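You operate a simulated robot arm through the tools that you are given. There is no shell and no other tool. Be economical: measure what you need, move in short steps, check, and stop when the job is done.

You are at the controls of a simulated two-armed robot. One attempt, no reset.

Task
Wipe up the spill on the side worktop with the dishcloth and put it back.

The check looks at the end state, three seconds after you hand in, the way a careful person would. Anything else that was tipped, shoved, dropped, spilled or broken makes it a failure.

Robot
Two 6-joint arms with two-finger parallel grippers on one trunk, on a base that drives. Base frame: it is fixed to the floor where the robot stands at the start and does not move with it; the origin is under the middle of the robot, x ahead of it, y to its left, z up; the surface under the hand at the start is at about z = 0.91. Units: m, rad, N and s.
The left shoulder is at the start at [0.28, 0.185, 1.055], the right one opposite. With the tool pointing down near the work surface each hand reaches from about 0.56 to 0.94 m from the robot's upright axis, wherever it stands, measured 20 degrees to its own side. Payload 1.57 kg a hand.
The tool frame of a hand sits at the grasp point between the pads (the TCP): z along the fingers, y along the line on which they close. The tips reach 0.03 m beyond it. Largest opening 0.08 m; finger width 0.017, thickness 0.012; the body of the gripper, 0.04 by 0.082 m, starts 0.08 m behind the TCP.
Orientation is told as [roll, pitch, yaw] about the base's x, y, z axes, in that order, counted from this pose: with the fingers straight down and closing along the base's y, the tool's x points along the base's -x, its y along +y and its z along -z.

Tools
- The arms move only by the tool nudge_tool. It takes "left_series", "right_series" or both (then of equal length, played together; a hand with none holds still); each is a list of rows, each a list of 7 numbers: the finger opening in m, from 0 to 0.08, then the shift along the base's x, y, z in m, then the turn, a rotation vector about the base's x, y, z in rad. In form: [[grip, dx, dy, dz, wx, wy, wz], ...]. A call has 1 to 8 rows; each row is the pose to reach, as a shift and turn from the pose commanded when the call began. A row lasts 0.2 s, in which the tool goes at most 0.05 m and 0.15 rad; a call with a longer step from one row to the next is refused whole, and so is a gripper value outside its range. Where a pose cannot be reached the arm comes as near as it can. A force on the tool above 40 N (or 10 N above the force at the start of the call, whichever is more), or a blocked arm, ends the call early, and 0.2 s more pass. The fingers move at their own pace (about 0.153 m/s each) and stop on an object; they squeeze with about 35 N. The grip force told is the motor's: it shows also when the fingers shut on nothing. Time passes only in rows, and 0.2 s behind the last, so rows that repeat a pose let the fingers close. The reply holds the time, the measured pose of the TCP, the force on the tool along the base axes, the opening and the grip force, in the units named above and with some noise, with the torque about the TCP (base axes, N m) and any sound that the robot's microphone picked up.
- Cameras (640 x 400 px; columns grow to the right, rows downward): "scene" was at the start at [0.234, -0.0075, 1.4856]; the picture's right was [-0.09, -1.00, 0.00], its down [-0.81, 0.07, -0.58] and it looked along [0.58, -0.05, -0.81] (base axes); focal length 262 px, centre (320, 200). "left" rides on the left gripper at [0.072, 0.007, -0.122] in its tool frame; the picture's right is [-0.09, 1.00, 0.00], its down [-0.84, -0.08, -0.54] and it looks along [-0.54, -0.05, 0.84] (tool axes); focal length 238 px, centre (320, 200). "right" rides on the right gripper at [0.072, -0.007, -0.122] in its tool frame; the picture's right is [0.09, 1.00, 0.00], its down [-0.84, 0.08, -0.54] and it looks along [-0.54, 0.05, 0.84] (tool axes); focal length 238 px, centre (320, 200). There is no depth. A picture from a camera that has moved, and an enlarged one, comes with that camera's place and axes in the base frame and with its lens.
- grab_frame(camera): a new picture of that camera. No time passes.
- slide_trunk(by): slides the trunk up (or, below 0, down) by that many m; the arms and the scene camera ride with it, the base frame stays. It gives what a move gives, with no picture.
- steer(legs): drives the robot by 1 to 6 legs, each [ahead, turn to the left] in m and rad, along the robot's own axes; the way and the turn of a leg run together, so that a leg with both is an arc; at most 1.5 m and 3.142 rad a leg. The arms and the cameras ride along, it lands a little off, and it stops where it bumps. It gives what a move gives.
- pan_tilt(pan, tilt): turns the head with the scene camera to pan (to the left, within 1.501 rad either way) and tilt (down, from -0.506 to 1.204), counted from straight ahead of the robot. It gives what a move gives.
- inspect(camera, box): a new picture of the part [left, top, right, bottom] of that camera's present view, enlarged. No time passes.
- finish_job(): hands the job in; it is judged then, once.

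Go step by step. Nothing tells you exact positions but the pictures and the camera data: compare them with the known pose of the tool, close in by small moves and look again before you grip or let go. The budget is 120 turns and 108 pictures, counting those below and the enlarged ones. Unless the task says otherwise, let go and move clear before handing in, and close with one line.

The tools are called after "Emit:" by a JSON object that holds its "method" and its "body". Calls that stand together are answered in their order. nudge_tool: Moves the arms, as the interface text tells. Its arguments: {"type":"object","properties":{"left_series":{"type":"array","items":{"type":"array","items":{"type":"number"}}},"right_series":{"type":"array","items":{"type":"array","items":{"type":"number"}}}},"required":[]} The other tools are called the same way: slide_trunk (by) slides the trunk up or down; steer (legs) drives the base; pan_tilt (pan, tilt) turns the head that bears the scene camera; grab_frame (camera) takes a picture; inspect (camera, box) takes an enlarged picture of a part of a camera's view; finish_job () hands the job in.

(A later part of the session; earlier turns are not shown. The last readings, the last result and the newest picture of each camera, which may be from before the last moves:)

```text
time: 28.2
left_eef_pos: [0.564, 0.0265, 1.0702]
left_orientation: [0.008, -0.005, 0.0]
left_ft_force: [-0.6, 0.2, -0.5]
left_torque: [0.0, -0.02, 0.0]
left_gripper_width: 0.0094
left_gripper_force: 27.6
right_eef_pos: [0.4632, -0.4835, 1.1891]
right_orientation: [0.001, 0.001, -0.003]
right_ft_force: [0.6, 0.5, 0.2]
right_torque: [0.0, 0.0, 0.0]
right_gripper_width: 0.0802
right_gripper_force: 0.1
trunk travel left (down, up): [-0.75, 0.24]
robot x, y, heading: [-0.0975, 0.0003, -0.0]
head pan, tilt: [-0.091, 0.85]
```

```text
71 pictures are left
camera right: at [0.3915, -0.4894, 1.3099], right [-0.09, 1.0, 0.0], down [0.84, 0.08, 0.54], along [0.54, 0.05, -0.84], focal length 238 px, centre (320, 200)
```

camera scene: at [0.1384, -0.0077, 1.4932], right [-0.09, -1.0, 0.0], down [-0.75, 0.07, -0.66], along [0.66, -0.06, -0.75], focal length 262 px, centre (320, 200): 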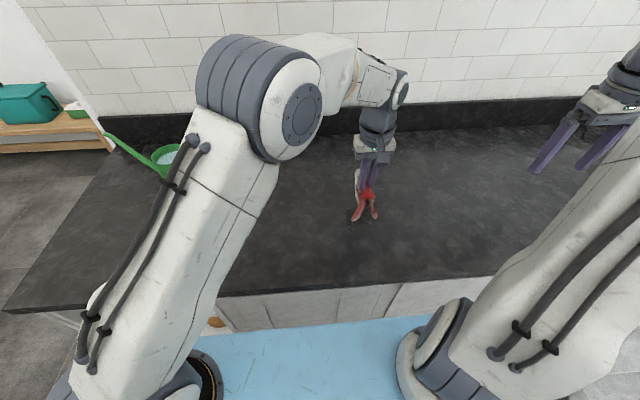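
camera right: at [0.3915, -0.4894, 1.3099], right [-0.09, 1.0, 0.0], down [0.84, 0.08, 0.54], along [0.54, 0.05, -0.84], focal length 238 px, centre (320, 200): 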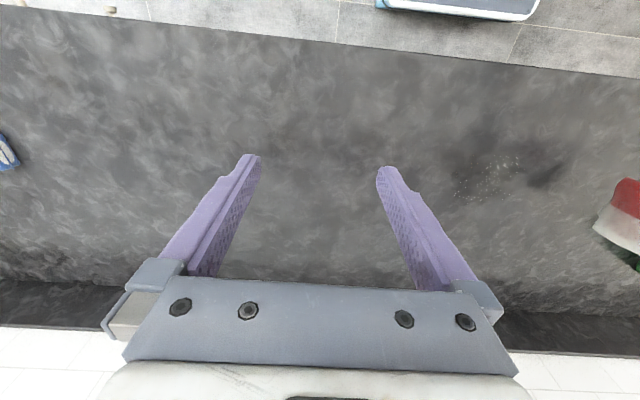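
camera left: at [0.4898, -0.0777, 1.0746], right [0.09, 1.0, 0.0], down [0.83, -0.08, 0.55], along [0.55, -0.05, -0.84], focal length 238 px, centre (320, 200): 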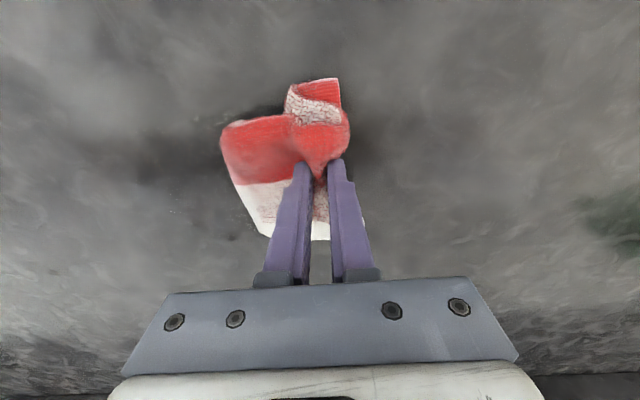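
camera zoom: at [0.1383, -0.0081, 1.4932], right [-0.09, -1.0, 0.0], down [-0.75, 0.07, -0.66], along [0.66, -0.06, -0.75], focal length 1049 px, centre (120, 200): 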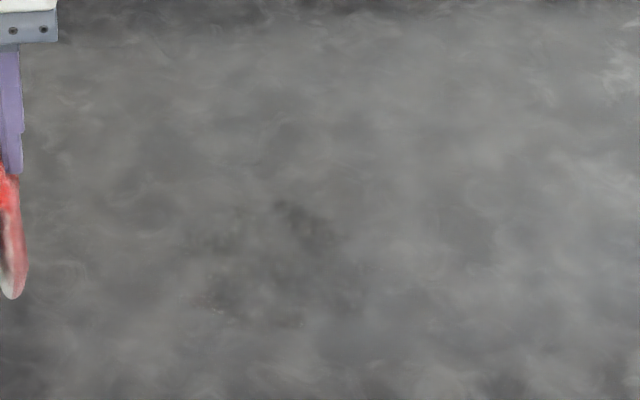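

Some droplets still remain. I enlarge the area to map them.

Emit:
{"method": "inspect", "body": {"camera": "right", "box": [420, 120, 600, 230]}}

Emit:
{"method": "inspect", "body": {"camera": "left", "box": [90, 80, 250, 200]}}

```text
3.56 times, centred on (510, 175) of right
camera zoom: at [0.3915, -0.4894, 1.3099], right [-0.09, 1.0, 0.0], down [0.84, 0.08, 0.54], along [0.54, 0.05, -0.84], focal length 848 px, centre (-356, 289)
```

zoom: 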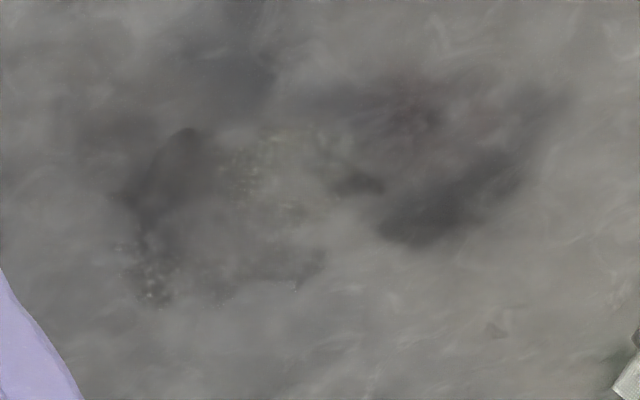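

```text
3.33 times, centred on (170, 140) of left
camera zoom: at [0.4909, 0.0328, 1.1919], right [0.09, 1.0, 0.01], down [0.83, -0.08, 0.55], along [0.54, -0.05, -0.84], focal length 794 px, centre (820, 400)
```

zoom: 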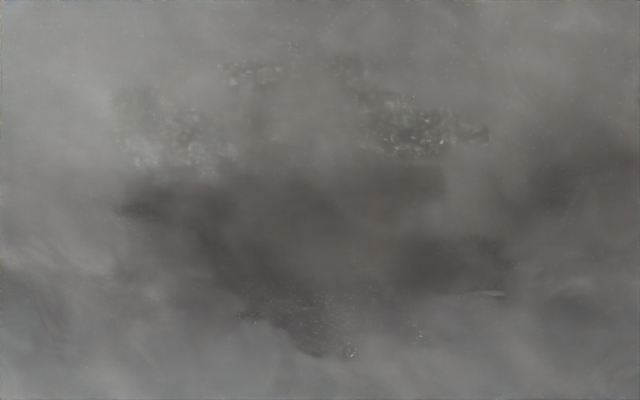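

Droplets remain over roughly x 0.52–0.64, y -0.22–-0.08. I go back down and wipe a denser, wider pattern.

Emit:
{"method": "nudge_tool", "body": {"left_series": [[0, -0.015, -0.045, 0, 0, 0, 0], [0, -0.034, -0.085, -0.02, 0, 0, 0], [0, -0.034, -0.085, -0.06, 0, 0, 0], [0, -0.034, -0.085, -0.1, 0, 0, 0], [0, -0.034, -0.085, -0.115, 0, 0, 0]]}}

Emit:
{"method": "nudge_tool", "body": {"left_series": [[0, 0, -0.045, -0.001, 0, 0, 0], [0, 0, -0.09, -0.001, 0, 0, 0], [0, 0, -0.135, -0.001, 0, 0, 0], [0, 0, -0.18, -0.001, 0, 0, 0], [0, 0.02, -0.14, -0.001, 0, 0, 0], [0, 0.02, -0.095, -0.001, 0, 0, 0], [0, 0.02, -0.05, -0.001, 0, 0, 0], [0, 0.02, -0.01, -0.001, 0, 0, 0]]}}

Emit:
{"method": "inspect", "body": {"camera": "left", "box": [0, 50, 400, 300]}}

```text
time: 29.4
left_eef_pos: [0.5283, -0.056, 0.9564]
left_orientation: [0.003, -0.009, -0.001]
left_ft_force: [-0.3, 0.8, 9.9]
left_torque: [-0.08, -0.01, 0.0]
left_gripper_width: 0.0093
left_gripper_force: 27.8
right_eef_pos: [0.4646, -0.4823, 1.1886]
right_orientation: [0.002, 0.0, 0.0]
right_ft_force: [0.0, 0.5, -0.1]
right_torque: [0.0, -0.01, 0.0]
right_gripper_width: 0.0801
right_gripper_force: 0.0
trunk travel left (down, up): [-0.75, 0.24]
robot x, y, heading: [-0.1004, -0.0009, -0.001]
head pan, tilt: [-0.091, 0.85]
```

```text
time: 31.2
left_eef_pos: [0.5479, -0.0675, 0.9542]
left_orientation: [0.005, -0.007, -0.001]
left_ft_force: [1.5, -4.1, 14.9]
left_torque: [-0.21, -0.01, 0.02]
left_gripper_width: 0.0092
left_gripper_force: 27.7
right_eef_pos: [0.4636, -0.4833, 1.1889]
right_orientation: [0.0, -0.002, -0.002]
right_ft_force: [-0.4, 0.5, -1.3]
right_torque: [0.01, -0.04, 0.01]
right_gripper_width: 0.0801
right_gripper_force: 0.0
trunk travel left (down, up): [-0.75, 0.24]
robot x, y, heading: [-0.1054, -0.0007, 0.003]
head pan, tilt: [-0.091, 0.85]
```

```text
1.60 times, centred on (200, 175) of left
camera zoom: at [0.4747, -0.0625, 1.0756], right [0.09, 1.0, 0.01], down [0.83, -0.08, 0.55], along [0.55, -0.05, -0.84], focal length 381 px, centre (512, 240)
```

zoom: 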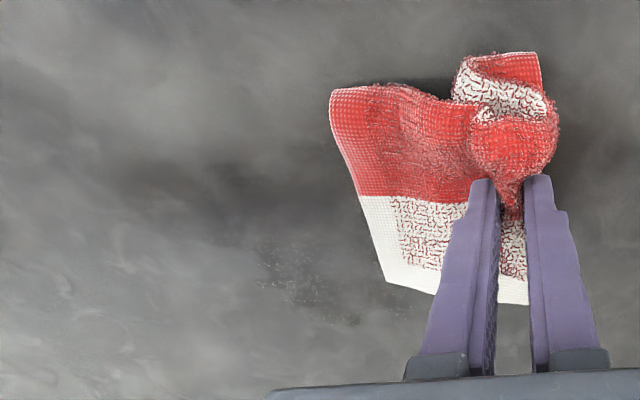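

The near part is clean now; residue is left on the far side (x about 0.60–0.64). I stroke there.

Emit:
{"method": "nudge_tool", "body": {"left_series": [[0, 0.045, 0, 0, 0, 0, 0], [0, 0.06, -0.04, 0, 0, 0, 0], [0, 0.06, -0.085, 0, 0, 0, 0], [0, 0.06, -0.13, 0, 0, 0, 0], [0, 0.06, -0.175, 0, 0, 0, 0], [0, 0.085, -0.14, 0, 0, 0, 0], [0, 0.085, -0.095, 0, 0, 0, 0], [0, 0.085, -0.05, 0, 0, 0, 0]]}}

Emit:
{"method": "nudge_tool", "body": {"left_series": [[0, 0, 0.04, 0, 0, 0, 0], [0, -0.045, 0.04, 0, 0, 0, 0], [0, -0.045, 0.0, 0, 0, 0, 0], [0, -0.045, -0.045, 0, 0, 0, 0], [0, -0.045, -0.09, 0, 0, 0, 0], [0, -0.045, -0.13, 0, 0, 0, 0]]}}

Emit:
{"method": "nudge_tool", "body": {"left_series": [[0, -0.01, 0.04, 0.0, 0, 0, 0], [0, -0.01, 0.085, 0.0, 0, 0, 0], [0, -0.01, 0.13, 0, 0, 0, 0], [0, -0.01, 0.15, 0.04, 0, 0, 0], [0, -0.01, 0.17, 0.08, 0, 0, 0], [0, -0.01, 0.21, 0.11, 0, 0, 0]]}}

Emit:
{"method": "inspect", "body": {"camera": "left", "box": [0, 50, 320, 250]}}

Emit:
{"method": "inspect", "body": {"camera": "right", "box": [420, 100, 600, 220]}}

```text
time: 33.0
left_eef_pos: [0.6339, -0.1184, 0.9568]
left_orientation: [0.008, -0.005, -0.003]
left_ft_force: [0.1, -0.5, 6.3]
left_torque: [-0.04, -0.01, 0.04]
left_gripper_width: 0.009
left_gripper_force: 28.1
right_eef_pos: [0.4633, -0.4829, 1.1884]
right_orientation: [0.002, 0.0, -0.002]
right_ft_force: [0.1, 0.4, 0.4]
right_torque: [0.0, 0.0, -0.02]
right_gripper_width: 0.0801
right_gripper_force: 0.0
trunk travel left (down, up): [-0.75, 0.24]
robot x, y, heading: [-0.1009, 0.0018, 0.0]
head pan, tilt: [-0.091, 0.85]
```

```text
time: 34.4
left_eef_pos: [0.5884, -0.2454, 0.9573]
left_orientation: [0.008, -0.006, -0.002]
left_ft_force: [0.2, 1.5, 5.3]
left_torque: [-0.02, 0.04, 0.04]
left_gripper_width: 0.0092
left_gripper_force: 27.3
right_eef_pos: [0.4633, -0.4815, 1.1889]
right_orientation: [-0.002, -0.001, 0.001]
right_ft_force: [0.3, 0.1, 0.9]
right_torque: [-0.02, 0.02, -0.01]
right_gripper_width: 0.0802
right_gripper_force: 0.1
trunk travel left (down, up): [-0.75, 0.24]
robot x, y, heading: [-0.1016, 0.0001, 0.006]
head pan, tilt: [-0.091, 0.85]
```

```text
time: 35.8
left_eef_pos: [0.5792, -0.0358, 1.0653]
left_orientation: [0.005, -0.004, 0.0]
left_ft_force: [-0.1, 0.2, 0.1]
left_torque: [0.03, 0.0, 0.05]
left_gripper_width: 0.0094
left_gripper_force: 28.1
right_eef_pos: [0.4634, -0.4822, 1.1898]
right_orientation: [-0.001, 0.001, 0.002]
right_ft_force: [-0.1, -0.3, 0.3]
right_torque: [0.0, -0.05, -0.02]
right_gripper_width: 0.0801
right_gripper_force: 0.0
trunk travel left (down, up): [-0.75, 0.24]
robot x, y, heading: [-0.1027, -0.004, -0.002]
head pan, tilt: [-0.091, 0.85]
```

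```text
2.00 times, centred on (160, 150) of left
camera zoom: at [0.5059, -0.0301, 1.1868], right [0.09, 1.0, 0.01], down [0.83, -0.08, 0.55], along [0.54, -0.04, -0.84], focal length 477 px, centre (640, 300)
```

zoom: 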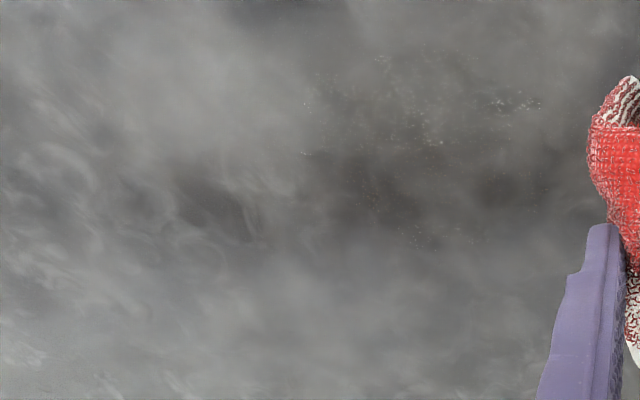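

```text
3.33 times, centred on (510, 160) of right
camera zoom: at [0.3916, -0.4896, 1.3097], right [-0.09, 1.0, 0.0], down [0.84, 0.08, 0.54], along [0.54, 0.05, -0.84], focal length 794 px, centre (-313, 333)
```

zoom: 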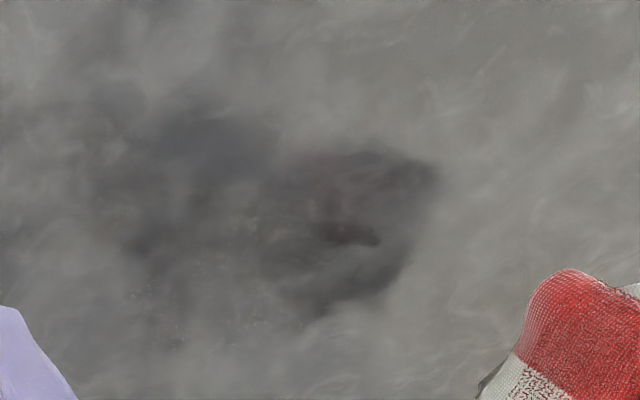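

Only faint beads are left, over the same area. I run one more full raster, pressed a bit harder.

Emit:
{"method": "nudge_tool", "body": {"left_series": [[0, -0.03, 0, -0.03, 0, 0, 0], [0, -0.05, 0, -0.07, 0, 0, 0], [0, -0.05, 0, -0.1, 0, 0, 0], [0, -0.05, 0, -0.112, 0, 0, 0]]}}

Emit:
{"method": "nudge_tool", "body": {"left_series": [[0, 0, -0.045, 0, 0, 0, 0], [0, 0, -0.09, 0, 0, 0, 0], [0, 0, -0.135, 0, 0, 0, 0], [0, 0, -0.18, 0, 0, 0, 0], [0, 0.025, -0.14, 0, 0, 0, 0], [0, 0.025, -0.095, 0, 0, 0, 0], [0, 0.025, -0.05, 0, 0, 0, 0], [0, 0.025, -0.005, 0, 0, 0, 0]]}}

Emit:
{"method": "nudge_tool", "body": {"left_series": [[0, 0.025, -0.04, 0, 0, 0, 0], [0, 0.025, -0.085, 0, 0, 0, 0], [0, 0.025, -0.13, 0, 0, 0, 0], [0, 0.025, -0.175, 0, 0, 0, 0], [0, 0.05, -0.14, 0, 0, 0, 0], [0, 0.05, -0.095, 0, 0, 0, 0], [0, 0.05, -0.05, 0, 0, 0, 0], [0, 0.05, -0.01, 0, 0, 0, 0]]}}

Emit:
{"method": "nudge_tool", "body": {"left_series": [[0, 0.02, -0.04, 0, 0, 0, 0], [0, 0.02, -0.085, 0, 0, 0, 0], [0, 0.02, -0.13, 0, 0, 0, 0], [0, 0.02, -0.165, 0, 0, 0, 0], [0, -0.025, -0.165, 0, 0, 0, 0], [0, -0.07, -0.15, 0, 0, 0, 0], [0, -0.07, -0.11, 0, 0, 0, 0], [0, -0.07, -0.065, 0, 0, 0, 0]]}}

Emit:
{"method": "nudge_tool", "body": {"left_series": [[0, 0, 0.045, 0, 0, 0, 0], [0, 0, 0.08, 0, 0, 0, 0], [0, 0, 0.1, 0.04, 0, 0, 0], [0, 0, 0.12, 0.08, 0, 0, 0], [0, 0, 0.16, 0.11, 0, 0, 0]]}}

Emit:
{"method": "inspect", "body": {"camera": "left", "box": [0, 50, 320, 250]}}

Emit:
{"method": "inspect", "body": {"camera": "right", "box": [420, 100, 600, 220]}}

```text
time: 36.8
left_eef_pos: [0.5284, -0.0377, 0.955]
left_orientation: [0.002, -0.012, -0.001]
left_ft_force: [0.5, 3.9, 33.4]
left_torque: [-0.02, -0.03, 0.09]
left_gripper_width: 0.0092
left_gripper_force: 27.5
right_eef_pos: [0.4637, -0.4825, 1.1905]
right_orientation: [0.001, 0.0, 0.0]
right_ft_force: [-0.7, 0.1, -0.6]
right_torque: [0.03, 0.0, -0.02]
right_gripper_width: 0.0801
right_gripper_force: 0.1
trunk travel left (down, up): [-0.75, 0.24]
robot x, y, heading: [-0.1056, 0.0011, 0.004]
head pan, tilt: [-0.091, 0.85]
```

```text
time: 38.6
left_eef_pos: [0.555, -0.0431, 0.956]
left_orientation: [0.002, -0.01, -0.001]
left_ft_force: [3.0, -6.5, 27.8]
left_torque: [-0.32, -0.11, 0.04]
left_gripper_width: 0.0093
left_gripper_force: 28.6
right_eef_pos: [0.4629, -0.4825, 1.1884]
right_orientation: [-0.001, -0.001, -0.001]
right_ft_force: [-0.8, 0.0, 0.7]
right_torque: [-0.05, 0.0, -0.01]
right_gripper_width: 0.0801
right_gripper_force: 0.2
trunk travel left (down, up): [-0.75, 0.24]
robot x, y, heading: [-0.1042, -0.0015, 0.001]
head pan, tilt: [-0.091, 0.85]
```

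```text
time: 40.4
left_eef_pos: [0.6075, -0.0538, 0.9551]
left_orientation: [0.003, -0.012, -0.001]
left_ft_force: [1.4, -6.5, 28.4]
left_torque: [-0.33, -0.07, 0.02]
left_gripper_width: 0.0093
left_gripper_force: 27.8
right_eef_pos: [0.4623, -0.4837, 1.1893]
right_orientation: [0.0, 0.0, -0.003]
right_ft_force: [0.5, -0.1, 0.3]
right_torque: [-0.01, 0.0, -0.01]
right_gripper_width: 0.0802
right_gripper_force: 0.0
trunk travel left (down, up): [-0.75, 0.24]
robot x, y, heading: [-0.1027, 0.0025, -0.004]
head pan, tilt: [-0.091, 0.85]
```

```text
time: 42.2
left_eef_pos: [0.5343, -0.1195, 0.9551]
left_orientation: [0.0, -0.012, -0.002]
left_ft_force: [1.4, -7.7, 28.4]
left_torque: [-0.37, -0.05, 0.05]
left_gripper_width: 0.0093
left_gripper_force: 27.5
right_eef_pos: [0.4629, -0.4832, 1.1901]
right_orientation: [0.001, -0.001, -0.003]
right_ft_force: [-0.2, -0.1, -0.2]
right_torque: [0.01, 0.02, 0.0]
right_gripper_width: 0.08
right_gripper_force: 0.1
trunk travel left (down, up): [-0.75, 0.24]
robot x, y, heading: [-0.1032, -0.0018, 0.004]
head pan, tilt: [-0.091, 0.85]
```

```text
time: 43.4
left_eef_pos: [0.5351, 0.0428, 1.0612]
left_orientation: [0.007, -0.004, 0.0]
left_ft_force: [-1.0, -0.5, -0.6]
left_torque: [-0.02, 0.02, 0.03]
left_gripper_width: 0.0092
left_gripper_force: 27.9
right_eef_pos: [0.4648, -0.4835, 1.1887]
right_orientation: [0.0, 0.0, 0.0]
right_ft_force: [0.6, -0.6, 0.1]
right_torque: [0.03, 0.01, -0.02]
right_gripper_width: 0.0798
right_gripper_force: 0.1
trunk travel left (down, up): [-0.75, 0.24]
robot x, y, heading: [-0.1043, -0.0007, -0.002]
head pan, tilt: [-0.091, 0.85]
```

```text
2.00 times, centred on (160, 150) of left
camera zoom: at [0.4612, 0.0482, 1.1828], right [0.09, 1.0, 0.01], down [0.83, -0.08, 0.54], along [0.54, -0.04, -0.84], focal length 477 px, centre (640, 300)
```

zoom: 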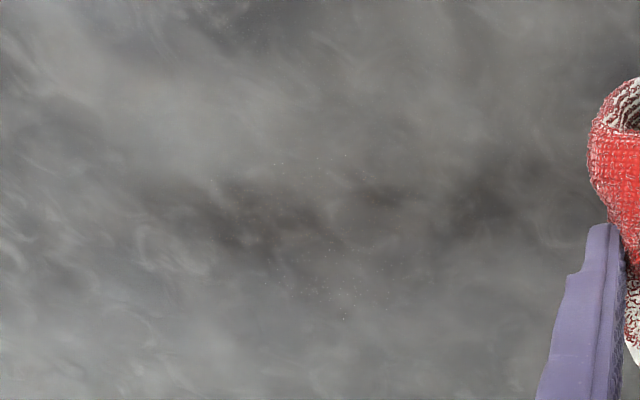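

```text
3.33 times, centred on (510, 160) of right
camera zoom: at [0.3917, -0.4895, 1.3097], right [-0.09, 1.0, 0.0], down [0.84, 0.08, 0.54], along [0.54, 0.05, -0.84], focal length 794 px, centre (-313, 333)
```

zoom: 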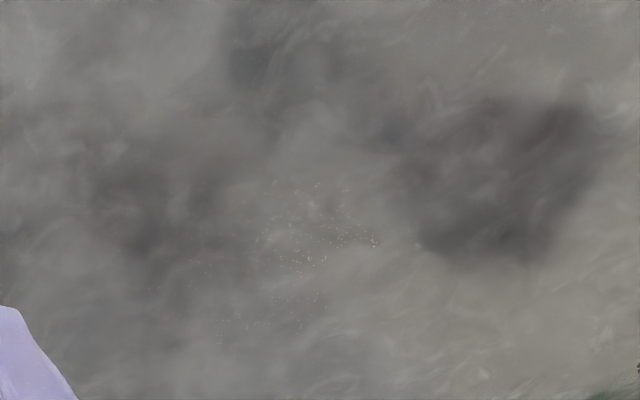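

Nearly all gone; only pinprick beads around (0.53–0.63, -0.20–-0.12). One more raster to finish, including strokes along x.

Emit:
{"method": "nudge_tool", "body": {"left_series": [[0, 0, -0.04, -0.02, 0, 0, 0], [0, 0.0, -0.08, -0.05, 0, 0, 0], [0, 0, -0.1, -0.09, 0, 0, 0], [0, 0, -0.11, -0.107, 0, 0, 0]]}}

Emit:
{"method": "nudge_tool", "body": {"left_series": [[0, 0, -0.045, 0, 0, 0, 0], [0, 0, -0.09, 0, 0, 0, 0], [0, 0, -0.13, 0, 0, 0, 0], [0, 0.03, -0.13, 0, 0, 0, 0], [0, 0.035, -0.085, 0, 0, 0, 0], [0, 0.035, -0.04, 0, 0, 0, 0], [0, 0.035, 0.0, 0, 0, 0, 0], [0, 0.055, 0.02, 0, 0, 0, 0]]}}

Emit:
{"method": "nudge_tool", "body": {"left_series": [[0, 0, -0.045, 0, 0, 0, 0], [0, 0, -0.09, 0, 0, 0, 0], [0, 0, -0.135, 0, 0, 0, 0], [0, 0.025, -0.135, 0, 0, 0, 0], [0, 0.025, -0.09, 0, 0, 0, 0], [0, 0.025, -0.045, 0, 0, 0, 0], [0, 0.04, -0.01, 0, 0, 0, 0], [0, 0.04, -0.055, 0, 0, 0, 0]]}}

Emit:
{"method": "nudge_tool", "body": {"left_series": [[0, 0, -0.045, 0, 0, 0, 0], [0, -0.045, -0.045, 0, 0, 0, 0], [0, -0.09, -0.045, 0, 0, 0, 0], [0, -0.11, -0.01, 0, 0, 0, 0], [0, -0.065, -0.01, 0, 0, 0, 0], [0, -0.02, -0.01, 0, 0, 0, 0], [0, -0.02, 0.03, 0, 0, 0, 0], [0, -0.065, 0.03, 0, 0, 0, 0]]}}

Emit:
{"method": "nudge_tool", "body": {"left_series": [[0, -0.03, 0.03, 0, 0, 0, 0], [0, -0.03, 0.07, 0, 0, 0, 0], [0, -0.03, 0.09, 0.04, 0, 0, 0], [0, -0.03, 0.12, 0.08, 0, 0, 0], [0, -0.03, 0.16, 0.11, 0, 0, 0]]}}

Emit:
{"method": "inspect", "body": {"camera": "left", "box": [0, 50, 320, 250]}}

Emit:
{"method": "inspect", "body": {"camera": "right", "box": [420, 100, 600, 220]}}

```text
time: 44.4
left_eef_pos: [0.5351, -0.0679, 0.9553]
left_orientation: [0.006, -0.008, 0.0]
left_ft_force: [0.0, 2.5, 7.8]
left_torque: [0.1, 0.0, 0.04]
left_gripper_width: 0.0096
left_gripper_force: 28.3
right_eef_pos: [0.4639, -0.4822, 1.1901]
right_orientation: [0.0, -0.001, 0.001]
right_ft_force: [0.0, 0.5, -0.6]
right_torque: [-0.03, 0.0, 0.03]
right_gripper_width: 0.08
right_gripper_force: 0.0
trunk travel left (down, up): [-0.75, 0.24]
robot x, y, heading: [-0.1001, 0.0019, 0.006]
head pan, tilt: [-0.091, 0.85]
```

```text
time: 46.2
left_eef_pos: [0.5878, -0.0468, 0.9575]
left_orientation: [0.006, -0.004, -0.002]
left_ft_force: [-0.8, -1.9, 4.5]
left_torque: [-0.02, -0.02, 0.05]
left_gripper_width: 0.0091
left_gripper_force: 27.6
right_eef_pos: [0.4634, -0.4821, 1.1902]
right_orientation: [0.001, 0.0, 0.0]
right_ft_force: [0.0, 0.5, 0.2]
right_torque: [-0.04, -0.01, -0.02]
right_gripper_width: 0.08
right_gripper_force: 0.0
trunk travel left (down, up): [-0.75, 0.24]
robot x, y, heading: [-0.102, -0.0021, -0.001]
head pan, tilt: [-0.091, 0.85]
```

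```text
time: 48.0
left_eef_pos: [0.6302, -0.1005, 0.9548]
left_orientation: [0.007, -0.008, 0.001]
left_ft_force: [-0.1, 0.9, 9.4]
left_torque: [0.01, -0.02, 0.07]
left_gripper_width: 0.0093
left_gripper_force: 27.4
right_eef_pos: [0.4655, -0.4808, 1.1904]
right_orientation: [0.0, 0.0, 0.001]
right_ft_force: [0.8, 0.2, 0.7]
right_torque: [0.01, 0.01, 0.0]
right_gripper_width: 0.08
right_gripper_force: 0.0
trunk travel left (down, up): [-0.75, 0.24]
robot x, y, heading: [-0.1023, 0.0036, 0.005]
head pan, tilt: [-0.091, 0.85]
```

```text
time: 49.8
left_eef_pos: [0.5646, -0.07, 0.9557]
left_orientation: [0.006, -0.004, 0.001]
left_ft_force: [0.3, -1.7, 6.8]
left_torque: [-0.02, 0.05, 0.0]
left_gripper_width: 0.0096
left_gripper_force: 28.0
right_eef_pos: [0.4641, -0.4823, 1.1887]
right_orientation: [0.0, 0.002, 0.0]
right_ft_force: [-0.1, 0.6, -0.3]
right_torque: [-0.01, -0.02, 0.0]
right_gripper_width: 0.0799
right_gripper_force: 0.1
trunk travel left (down, up): [-0.75, 0.24]
robot x, y, heading: [-0.1026, 0.0006, -0.002]
head pan, tilt: [-0.091, 0.85]
```

```text
time: 51.0
left_eef_pos: [0.5324, 0.087, 1.0663]
left_orientation: [0.007, -0.004, -0.002]
left_ft_force: [-0.6, 0.0, -0.4]
left_torque: [-0.01, 0.01, 0.05]
left_gripper_width: 0.0094
left_gripper_force: 27.3
right_eef_pos: [0.4633, -0.4831, 1.1885]
right_orientation: [0.001, 0.0, -0.002]
right_ft_force: [-0.1, -0.2, -1.3]
right_torque: [-0.01, 0.0, -0.02]
right_gripper_width: 0.0801
right_gripper_force: 0.0
trunk travel left (down, up): [-0.75, 0.24]
robot x, y, heading: [-0.1014, 0.0001, -0.007]
head pan, tilt: [-0.091, 0.85]
```

```text
2.00 times, centred on (160, 150) of left
camera zoom: at [0.4599, 0.0916, 1.1881], right [0.09, 1.0, 0.01], down [0.83, -0.08, 0.54], along [0.54, -0.05, -0.84], focal length 477 px, centre (640, 300)
```

zoom: 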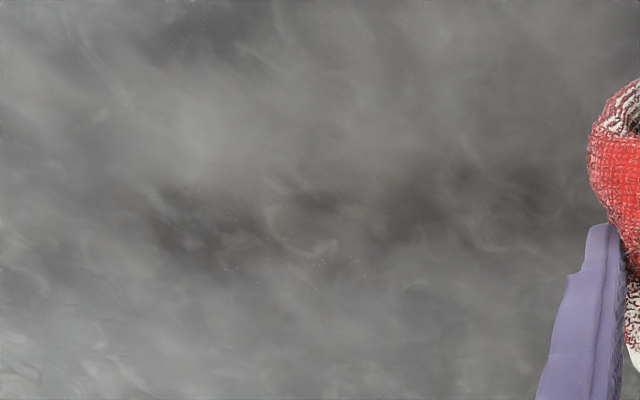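

```text
3.33 times, centred on (510, 160) of right
camera zoom: at [0.3917, -0.4895, 1.3098], right [-0.09, 1.0, 0.0], down [0.84, 0.08, 0.54], along [0.54, 0.05, -0.84], focal length 794 px, centre (-313, 333)
```

zoom: 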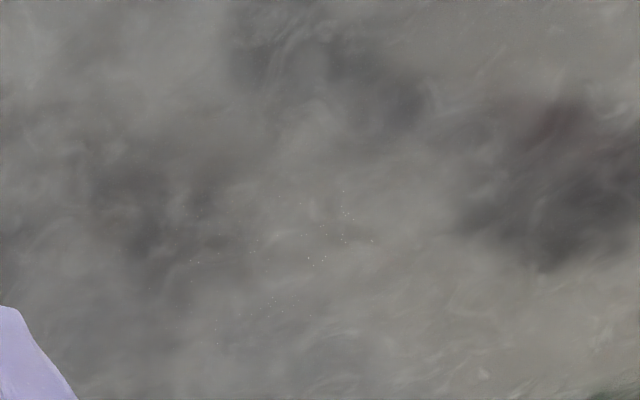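

Just pinpricks. One last firmer raster over the area to be thorough.

Emit:
{"method": "nudge_tool", "body": {"left_series": [[0, 0, -0.04, -0.02, 0, 0, 0], [0, 0.0, -0.08, -0.05, 0, 0, 0], [0, 0, -0.12, -0.075, 0, 0, 0], [0, 0, -0.13, -0.1, 0, 0, 0], [0, 0, -0.135, -0.1135, 0, 0, 0]]}}

Emit:
{"method": "nudge_tool", "body": {"left_series": [[0, 0, -0.045, 0, 0, 0, 0], [0, 0, -0.09, 0, 0, 0, 0], [0, 0, -0.135, 0, 0, 0, 0], [0, 0, -0.18, 0, 0, 0, 0], [0, 0.02, -0.14, 0, 0, 0, 0], [0, 0.02, -0.095, 0, 0, 0, 0], [0, 0.02, -0.05, 0, 0, 0, 0], [0, 0.025, -0.005, 0, 0, 0, 0]]}}

Emit:
{"method": "nudge_tool", "body": {"left_series": [[0, 0.02, -0.04, 0, 0, 0, 0], [0, 0.02, -0.085, 0, 0, 0, 0], [0, 0.02, -0.13, 0, 0, 0, 0], [0, 0.02, -0.175, 0, 0, 0, 0], [0, 0.04, -0.14, 0, 0, 0, 0], [0, 0.04, -0.095, 0, 0, 0, 0], [0, 0.04, -0.05, 0, 0, 0, 0], [0, 0.04, -0.005, 0, 0, 0, 0]]}}

Emit:
{"method": "nudge_tool", "body": {"left_series": [[0, 0.02, -0.04, 0, 0, 0, 0], [0, 0.02, -0.085, 0, 0, 0, 0], [0, 0.02, -0.13, 0, 0, 0, 0], [0, 0.02, -0.175, 0, 0, 0, 0], [0, 0.04, -0.14, 0, 0, 0, 0], [0, 0.04, -0.095, 0, 0, 0, 0], [0, 0.04, -0.05, 0, 0, 0, 0], [0, 0.04, -0.005, 0, 0, 0, 0]]}}

Emit:
{"method": "nudge_tool", "body": {"left_series": [[0, 0, 0.02, 0.04, 0, 0, 0], [0, -0.03, 0.05, 0.08, 0, 0, 0], [0, -0.06, 0.09, 0.11, 0, 0, 0], [0, -0.09, 0.12, 0.11, 0, 0, 0]]}}

Emit:
{"method": "inspect", "body": {"camera": "right", "box": [420, 100, 600, 220]}}

Emit:
{"method": "grab_frame", "body": {"camera": "left"}}

```text
time: 52.2
left_eef_pos: [0.5337, -0.0483, 0.9542]
left_orientation: [0.005, -0.005, -0.001]
left_ft_force: [-0.7, 2.2, 4.7]
left_torque: [0.07, -0.03, 0.05]
left_gripper_width: 0.0098
left_gripper_force: 28.0
right_eef_pos: [0.4626, -0.4823, 1.1881]
right_orientation: [0.002, 0.0, 0.0]
right_ft_force: [-0.4, 0.1, -0.2]
right_torque: [0.0, 0.0, 0.03]
right_gripper_width: 0.0802
right_gripper_force: 0.0
trunk travel left (down, up): [-0.75, 0.24]
robot x, y, heading: [-0.1019, -0.0, -0.003]
head pan, tilt: [-0.091, 0.85]
```

```text
time: 54.0
left_eef_pos: [0.5584, -0.0518, 0.9518]
left_orientation: [0.005, -0.005, -0.001]
left_ft_force: [0.1, -0.4, 5.3]
left_torque: [0.05, 0.0, 0.06]
left_gripper_width: 0.0092
left_gripper_force: 28.4
right_eef_pos: [0.464, -0.4825, 1.1884]
right_orientation: [-0.001, 0.0, 0.0]
right_ft_force: [-1.1, -1.2, -0.2]
right_torque: [0.01, 0.02, 0.0]
right_gripper_width: 0.0801
right_gripper_force: 0.1
trunk travel left (down, up): [-0.75, 0.24]
robot x, y, heading: [-0.1022, 0.0057, 0.005]
head pan, tilt: [-0.091, 0.85]
```

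```text
time: 55.8
left_eef_pos: [0.599, -0.0552, 0.9524]
left_orientation: [0.008, -0.004, -0.002]
left_ft_force: [-0.3, 0.0, 4.9]
left_torque: [0.01, -0.04, 0.06]
left_gripper_width: 0.0093
left_gripper_force: 27.7
right_eef_pos: [0.4638, -0.4819, 1.1883]
right_orientation: [0.0, 0.0, -0.003]
right_ft_force: [-1.5, -0.5, -0.3]
right_torque: [0.03, -0.01, -0.01]
right_gripper_width: 0.0799
right_gripper_force: 0.0
trunk travel left (down, up): [-0.75, 0.24]
robot x, y, heading: [-0.0999, 0.0026, 0.001]
head pan, tilt: [-0.091, 0.85]
```

```text
time: 57.6
left_eef_pos: [0.64, -0.0628, 0.9516]
left_orientation: [0.005, -0.003, -0.002]
left_ft_force: [-0.8, -0.3, 8.4]
left_torque: [0.05, -0.02, 0.03]
left_gripper_width: 0.0096
left_gripper_force: 28.4
right_eef_pos: [0.4631, -0.4825, 1.1901]
right_orientation: [0.0, 0.0, -0.001]
right_ft_force: [0.9, 0.2, -0.2]
right_torque: [0.04, -0.01, -0.01]
right_gripper_width: 0.08
right_gripper_force: 0.1
trunk travel left (down, up): [-0.75, 0.24]
robot x, y, heading: [-0.1047, -0.0021, 0.0]
head pan, tilt: [-0.091, 0.85]
```

```text
refused: row 2 steps farther than a row can; nothing moved
```

```text
3.33 times, centred on (510, 160) of right
camera zoom: at [0.3913, -0.4896, 1.3098], right [-0.09, 1.0, 0.0], down [0.84, 0.08, 0.54], along [0.54, 0.05, -0.84], focal length 794 px, centre (-313, 333)
```

zoom: 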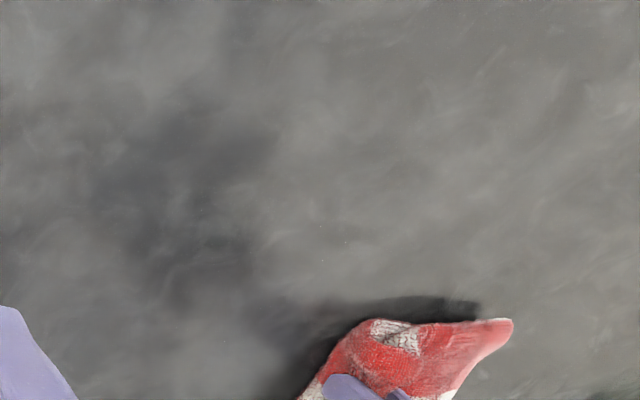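

```text
60 pictures are left
camera left: at [0.5665, -0.0576, 1.0729], right [0.09, 1.0, 0.01], down [0.83, -0.08, 0.55], along [0.54, -0.05, -0.84], focal length 238 px, centre (320, 200)
```

left: 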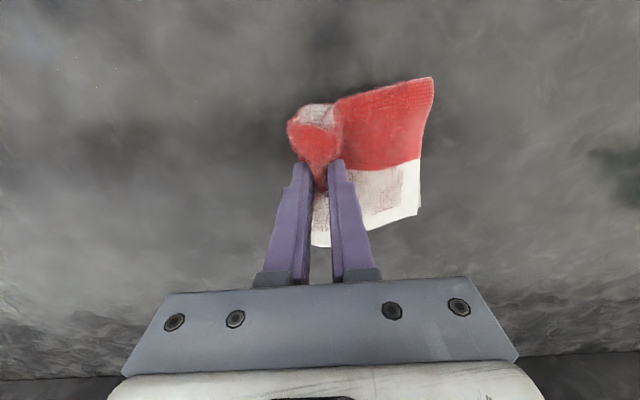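

The spill is gone. Now I lift the cloth and carry it back to its place at (0.478, 0.203), keeping clear of the can.

Emit:
{"method": "nudge_tool", "body": {"left_series": [[0, 0, 0.0, 0.04, 0, 0, 0], [0, -0.015, 0.0, 0.08, 0, 0, 0], [0, -0.04, 0.0, 0.12, 0, 0, 0], [0, -0.08, 0.02, 0.13, 0, 0, 0], [0, -0.12, 0.05, 0.13, 0, 0, 0], [0, -0.15, 0.09, 0.13, 0, 0, 0], [0, -0.162, 0.135, 0.13, 0, 0, 0], [0, -0.162, 0.18, 0.13, 0, 0, 0]]}}

Emit:
{"method": "nudge_tool", "body": {"left_series": [[0, 0, 0.04, 0, 0, 0, 0], [0, 0, 0.08, 0, 0, 0, 0], [0, 0, 0.086, 0, 0, 0, 0], [0, 0, 0.086, 0, 0, 0, 0]]}}

Emit:
{"method": "grab_frame", "body": {"camera": "left"}}

Emit:
{"method": "grab_frame", "body": {"camera": "scene"}}

Emit:
{"method": "inspect", "body": {"camera": "right", "box": [400, 80, 640, 240]}}

```text
time: 59.4
left_eef_pos: [0.4771, 0.1187, 1.0832]
left_orientation: [0.006, -0.004, -0.001]
left_ft_force: [-0.5, 0.1, -0.7]
left_torque: [0.0, -0.04, 0.07]
left_gripper_width: 0.0094
left_gripper_force: 27.7
right_eef_pos: [0.4646, -0.4827, 1.1894]
right_orientation: [0.0, 0.0, 0.001]
right_ft_force: [-0.3, 0.4, -0.1]
right_torque: [0.01, 0.0, 0.01]
right_gripper_width: 0.0801
right_gripper_force: 0.0
trunk travel left (down, up): [-0.75, 0.24]
robot x, y, heading: [-0.1034, -0.0006, 0.001]
head pan, tilt: [-0.091, 0.85]
```

```text
time: 60.4
left_eef_pos: [0.4769, 0.2048, 1.0823]
left_orientation: [0.005, -0.005, 0.0]
left_ft_force: [-0.5, -0.2, 0.3]
left_torque: [-0.03, -0.01, 0.02]
left_gripper_width: 0.0092
left_gripper_force: 27.7
right_eef_pos: [0.4629, -0.4823, 1.1885]
right_orientation: [0.0, 0.0, 0.002]
right_ft_force: [-0.6, -0.4, 0.3]
right_torque: [0.02, 0.03, -0.04]
right_gripper_width: 0.0799
right_gripper_force: 0.2
trunk travel left (down, up): [-0.75, 0.24]
robot x, y, heading: [-0.1035, -0.0021, -0.002]
head pan, tilt: [-0.091, 0.85]
```

```text
59 pictures are left
camera left: at [0.4033, 0.2091, 1.2039], right [0.09, 1.0, 0.01], down [0.83, -0.08, 0.55], along [0.54, -0.05, -0.84], focal length 238 px, centre (320, 200)
```

left: 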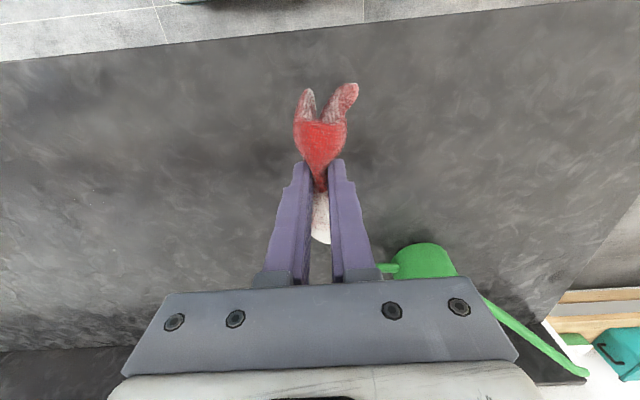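

```text
58 pictures are left
camera scene: at [0.1384, -0.0079, 1.4932], right [-0.09, -1.0, 0.0], down [-0.75, 0.07, -0.66], along [0.66, -0.06, -0.75], focal length 262 px, centre (320, 200)
```

scene: 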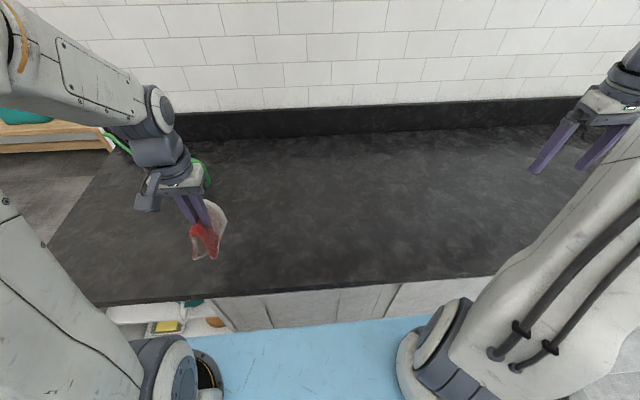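

```text
2.50 times, centred on (520, 160) of right
camera zoom: at [0.3917, -0.4892, 1.3099], right [-0.09, 1.0, 0.0], down [0.84, 0.08, 0.54], along [0.54, 0.05, -0.84], focal length 596 px, centre (-180, 300)
```

zoom: 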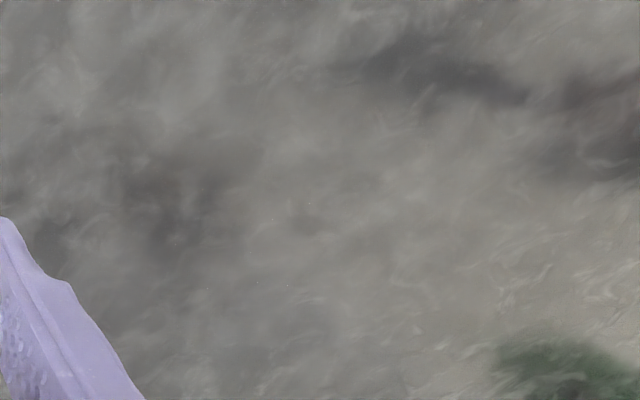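

The worktop is clean. The cloth hangs in a "Λ"; I lower it stepwise over its old place and watch how the flaps settle.

Emit:
{"method": "nudge_tool", "body": {"left_series": [[0, 0, 0, -0.03, 0, 0, 0], [0, 0, 0, -0.06, 0, 0, 0], [0, 0, 0, -0.08, 0, 0, 0], [0, 0, 0, -0.08, 0, 0, 0]]}}

Emit:
{"method": "grab_frame", "body": {"camera": "left"}}

Emit:
{"method": "inspect", "body": {"camera": "scene", "box": [140, 160, 300, 300]}}

```text
time: 61.4
left_eef_pos: [0.4772, 0.204, 1.002]
left_orientation: [0.007, -0.003, 0.0]
left_ft_force: [-0.9, -0.2, -0.4]
left_torque: [-0.04, 0.03, 0.03]
left_gripper_width: 0.0092
left_gripper_force: 27.8
right_eef_pos: [0.4631, -0.4813, 1.1895]
right_orientation: [0.0, -0.001, 0.0]
right_ft_force: [-0.6, 0.4, -1.2]
right_torque: [-0.01, -0.04, 0.05]
right_gripper_width: 0.0799
right_gripper_force: 0.0
trunk travel left (down, up): [-0.75, 0.24]
robot x, y, heading: [-0.1016, -0.0025, 0.0]
head pan, tilt: [-0.091, 0.85]
```

```text
56 pictures are left
camera left: at [0.4027, 0.2083, 1.1227], right [0.09, 1.0, 0.01], down [0.83, -0.08, 0.55], along [0.54, -0.05, -0.84], focal length 238 px, centre (320, 200)
```

left: 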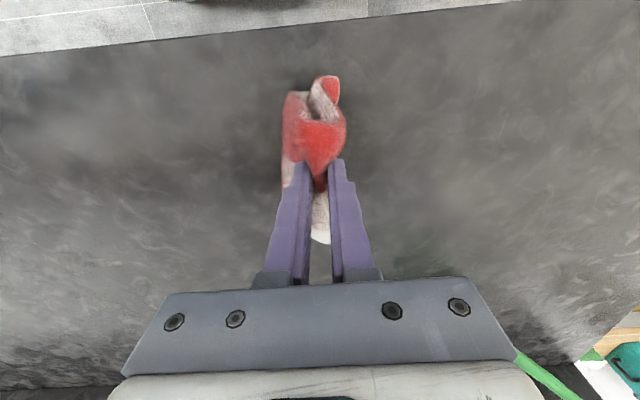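

```text
2.86 times, centred on (220, 230) of scene
camera zoom: at [0.1385, -0.0079, 1.4932], right [-0.09, -1.0, 0.0], down [-0.75, 0.07, -0.66], along [0.66, -0.06, -0.75], focal length 750 px, centre (606, 114)
```

zoom: 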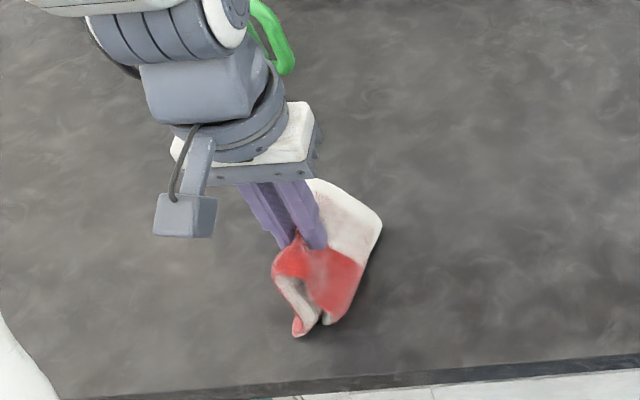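

The right flap splays but the left one curls under. I rise, shift left a little, then come down while drawing to the right so the left flap trails out.

Emit:
{"method": "nudge_tool", "body": {"left_series": [[0, 0, 0.02, 0.04, 0, 0, 0], [0, 0, 0.05, 0.045, 0, 0, 0], [0, 0, 0.05, 0.025, 0, 0, 0], [0, 0, 0.05, 0.015, 0, 0, 0], [0, 0, 0.03, 0.008, 0, 0, 0], [0, 0, 0.01, 0.0, 0, 0, 0], [0, 0, -0.0, -0.01, 0, 0, 0]]}}

Emit:
{"method": "grab_frame", "body": {"camera": "left"}}

Emit:
{"method": "inspect", "body": {"camera": "scene", "box": [140, 160, 300, 300]}}

```text
time: 63.0
left_eef_pos: [0.4761, 0.2034, 0.9942]
left_orientation: [0.005, -0.004, 0.0]
left_ft_force: [-0.1, 0.3, -0.4]
left_torque: [0.0, 0.0, 0.06]
left_gripper_width: 0.0097
left_gripper_force: 27.7
right_eef_pos: [0.4636, -0.4822, 1.1885]
right_orientation: [0.0, -0.001, 0.001]
right_ft_force: [0.2, -0.9, -0.1]
right_torque: [0.03, 0.03, 0.02]
right_gripper_width: 0.0799
right_gripper_force: 0.1
trunk travel left (down, up): [-0.75, 0.24]
robot x, y, heading: [-0.1034, -0.0027, 0.001]
head pan, tilt: [-0.091, 0.85]
```

```text
54 pictures are left
camera left: at [0.4032, 0.2079, 1.115], right [0.09, 1.0, 0.01], down [0.83, -0.08, 0.55], along [0.54, -0.05, -0.84], focal length 238 px, centre (320, 200)
```

left: 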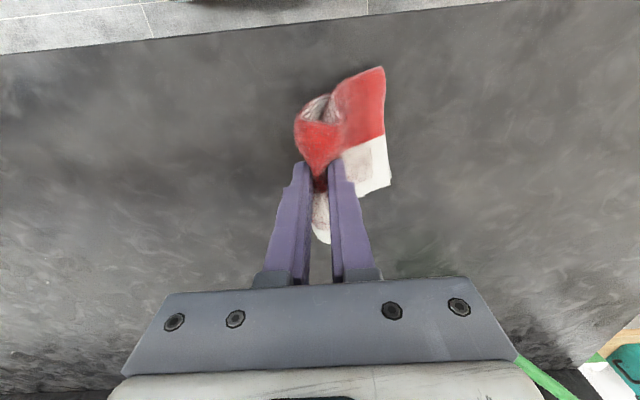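

```text
2.86 times, centred on (220, 230) of scene
camera zoom: at [0.1383, -0.008, 1.4932], right [-0.09, -1.0, 0.0], down [-0.75, 0.07, -0.66], along [0.66, -0.06, -0.75], focal length 750 px, centre (606, 114)
```

zoom: 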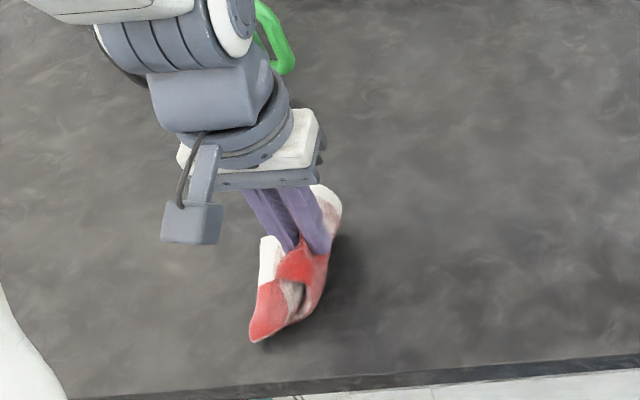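

Now the left flap is out and the right flap is under. A shift of about +0.03 m should balance the two; then down.

Emit:
{"method": "nudge_tool", "body": {"left_series": [[0, 0, 0.015, 0, 0, 0, 0], [0, 0, 0.03, 0.0, 0, 0, 0], [0, 0, 0.03, 0.0, 0, 0, 0]]}}

Emit:
{"method": "inspect", "body": {"camera": "left", "box": [200, 40, 440, 190]}}

Emit:
{"method": "inspect", "body": {"camera": "scene", "box": [140, 160, 300, 300]}}

```text
time: 63.8
left_eef_pos: [0.4774, 0.2336, 0.9927]
left_orientation: [0.006, -0.004, 0.0]
left_ft_force: [0.3, -0.3, 0.2]
left_torque: [-0.02, -0.04, 0.05]
left_gripper_width: 0.0094
left_gripper_force: 27.7
right_eef_pos: [0.4629, -0.4826, 1.189]
right_orientation: [0.0, 0.0, 0.0]
right_ft_force: [0.8, 0.4, 0.0]
right_torque: [0.0, -0.02, -0.03]
right_gripper_width: 0.0801
right_gripper_force: 0.1
trunk travel left (down, up): [-0.75, 0.24]
robot x, y, heading: [-0.1033, -0.0021, -0.001]
head pan, tilt: [-0.091, 0.85]
```

```text
2.67 times, centred on (320, 115) of left
camera zoom: at [0.4042, 0.2374, 1.114], right [0.09, 1.0, 0.01], down [0.83, -0.08, 0.55], along [0.54, -0.05, -0.84], focal length 636 px, centre (320, 427)
```

zoom: 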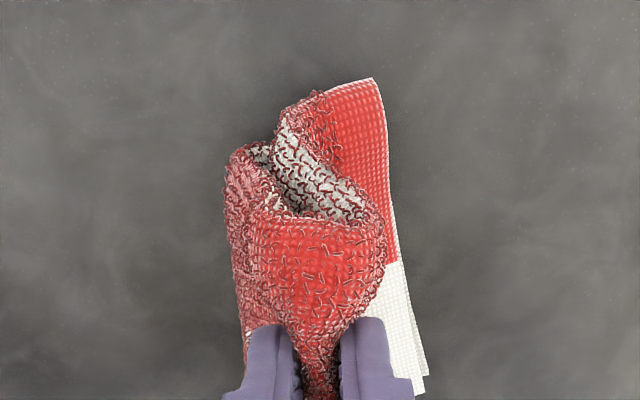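

```text
2.86 times, centred on (220, 230) of scene
camera zoom: at [0.1384, -0.0079, 1.4932], right [-0.09, -1.0, 0.0], down [-0.75, 0.07, -0.66], along [0.66, -0.06, -0.75], focal length 750 px, centre (606, 114)
```

zoom: 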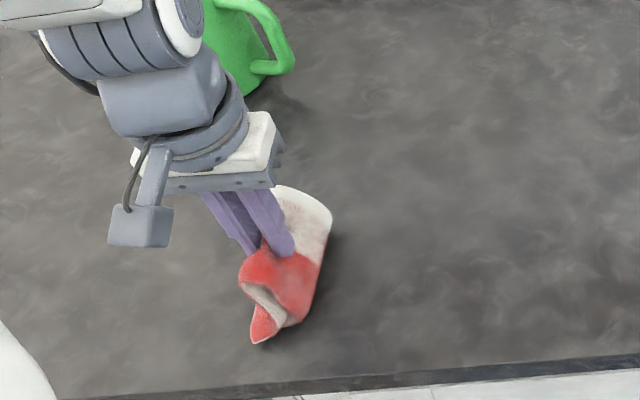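

I draw it right again while lowering so the left half lies flat, then release and see how the cloth relaxes.

Emit:
{"method": "nudge_tool", "body": {"left_series": [[0, 0, -0.015, -0.01, 0, 0, 0], [0, 0, -0.03, -0.02, 0, 0, 0], [0, 0, -0.035, -0.03, 0, 0, 0], [0, 0, -0.035, -0.037, 0, 0, 0]]}}

Emit:
{"method": "nudge_tool", "body": {"left_series": [[0.02, 0, 0, 0, 0, 0, 0], [0.04, 0, 0, 0.0, 0, 0, 0], [0.06, 0, 0, 0.0, 0, 0, 0], [0.06, 0, 0, 0.02, 0, 0, 0], [0.06, 0, 0, 0.06, 0, 0, 0], [0.06, 0, 0, 0.1, 0, 0, 0]]}}

Emit:
{"method": "grab_frame", "body": {"camera": "left"}}

Emit:
{"method": "inspect", "body": {"camera": "scene", "box": [140, 160, 300, 300]}}

```text
time: 64.8
left_eef_pos: [0.478, 0.1978, 0.9558]
left_orientation: [0.005, -0.007, 0.002]
left_ft_force: [1.1, -0.9, 5.7]
left_torque: [-0.03, -0.02, 0.05]
left_gripper_width: 0.0094
left_gripper_force: 27.9
right_eef_pos: [0.4638, -0.4824, 1.19]
right_orientation: [0.0, 0.001, -0.001]
right_ft_force: [-0.4, -1.0, -0.2]
right_torque: [-0.02, 0.03, -0.02]
right_gripper_width: 0.0803
right_gripper_force: 0.0
trunk travel left (down, up): [-0.75, 0.24]
robot x, y, heading: [-0.0985, 0.0024, -0.002]
head pan, tilt: [-0.091, 0.85]
```

```text
time: 66.2
left_eef_pos: [0.4809, 0.2006, 1.0574]
left_orientation: [0.007, -0.005, 0.0]
left_ft_force: [0.7, 0.4, 0.3]
left_torque: [0.04, 0.03, -0.02]
left_gripper_width: 0.0602
left_gripper_force: 0.1
right_eef_pos: [0.4637, -0.4814, 1.1884]
right_orientation: [0.001, -0.001, -0.001]
right_ft_force: [0.2, 0.3, 1.3]
right_torque: [-0.03, 0.02, 0.0]
right_gripper_width: 0.08
right_gripper_force: 0.0
trunk travel left (down, up): [-0.75, 0.24]
robot x, y, heading: [-0.0978, -0.0006, -0.007]
head pan, tilt: [-0.091, 0.85]
```

```text
50 pictures are left
camera left: at [0.4068, 0.2056, 1.1777], right [0.09, 1.0, 0.01], down [0.83, -0.08, 0.55], along [0.54, -0.05, -0.84], focal length 238 px, centre (320, 200)
```

left: 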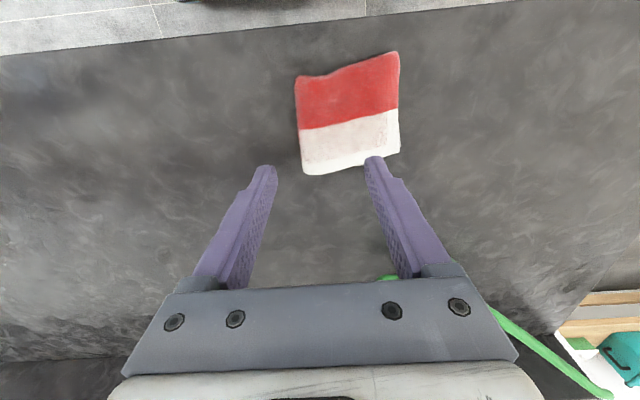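

```text
2.86 times, centred on (220, 230) of scene
camera zoom: at [0.1385, -0.008, 1.4931], right [-0.09, -1.0, 0.0], down [-0.75, 0.07, -0.66], along [0.66, -0.06, -0.75], focal length 750 px, centre (606, 114)
```

zoom: 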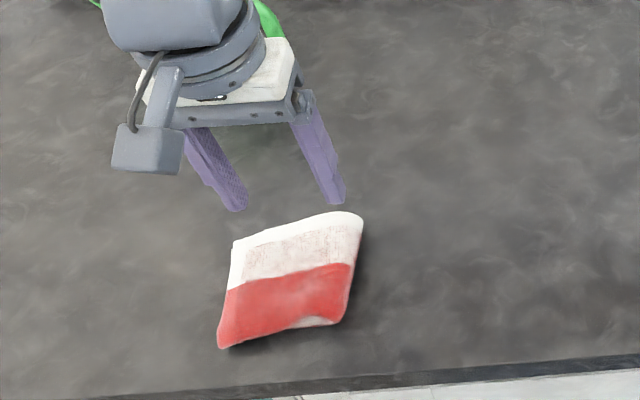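

The cloth relaxes nicely: left half flat, right half folded under, fold at y ≈ 0.176, free left edge at y ≈ 0.28. I will pinch the single-layer left edge, lift so it hangs straight, and lay it out flat.

Emit:
{"method": "nudge_tool", "body": {"left_series": [[0.035, 0, 0.04, 0, 0, 0, 0], [0.035, 0, 0.08, -0.02, 0, 0, 0], [0.035, 0, 0.08, -0.06, 0, 0, 0], [0.035, 0, 0.08, -0.095, 0, 0, 0], [0.035, 0, 0.08, -0.104, 0, 0, 0]]}}

Emit:
{"method": "inspect", "body": {"camera": "left", "box": [120, 20, 440, 220]}}

Emit:
{"method": "inspect", "body": {"camera": "scene", "box": [140, 160, 300, 300]}}

```text
time: 67.4
left_eef_pos: [0.4768, 0.2802, 0.952]
left_orientation: [0.007, -0.006, 0.0]
left_ft_force: [-0.1, -0.3, 4.7]
left_torque: [-0.12, 0.01, -0.01]
left_gripper_width: 0.0349
left_gripper_force: 0.0
right_eef_pos: [0.4634, -0.4814, 1.189]
right_orientation: [0.0, 0.001, 0.001]
right_ft_force: [-0.4, 0.5, 0.1]
right_torque: [0.03, 0.0, 0.01]
right_gripper_width: 0.0799
right_gripper_force: 0.0
trunk travel left (down, up): [-0.75, 0.24]
robot x, y, heading: [-0.0989, -0.0013, 0.002]
head pan, tilt: [-0.091, 0.85]
```

```text
2.00 times, centred on (280, 120) of left
camera zoom: at [0.4037, 0.2848, 1.0726], right [0.09, 1.0, 0.01], down [0.83, -0.08, 0.55], along [0.54, -0.05, -0.84], focal length 477 px, centre (400, 360)
```

zoom: 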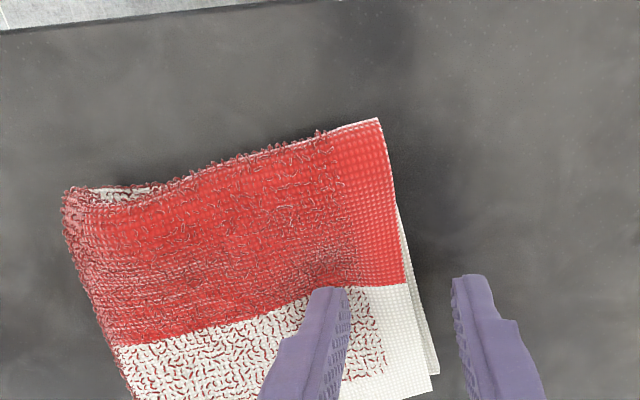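

```text
2.86 times, centred on (220, 230) of scene
camera zoom: at [0.1382, -0.008, 1.4933], right [-0.09, -1.0, 0.0], down [-0.75, 0.07, -0.66], along [0.66, -0.06, -0.75], focal length 750 px, centre (606, 114)
```

zoom: 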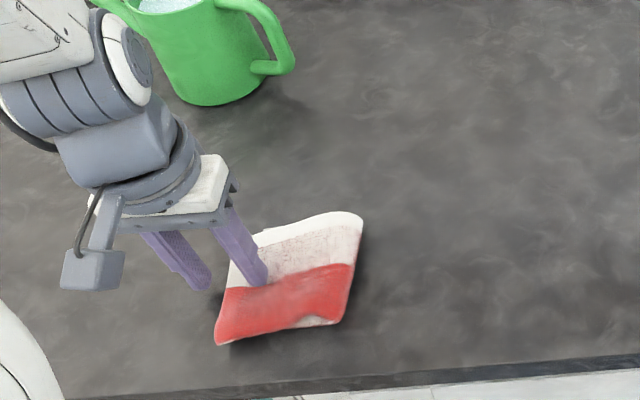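

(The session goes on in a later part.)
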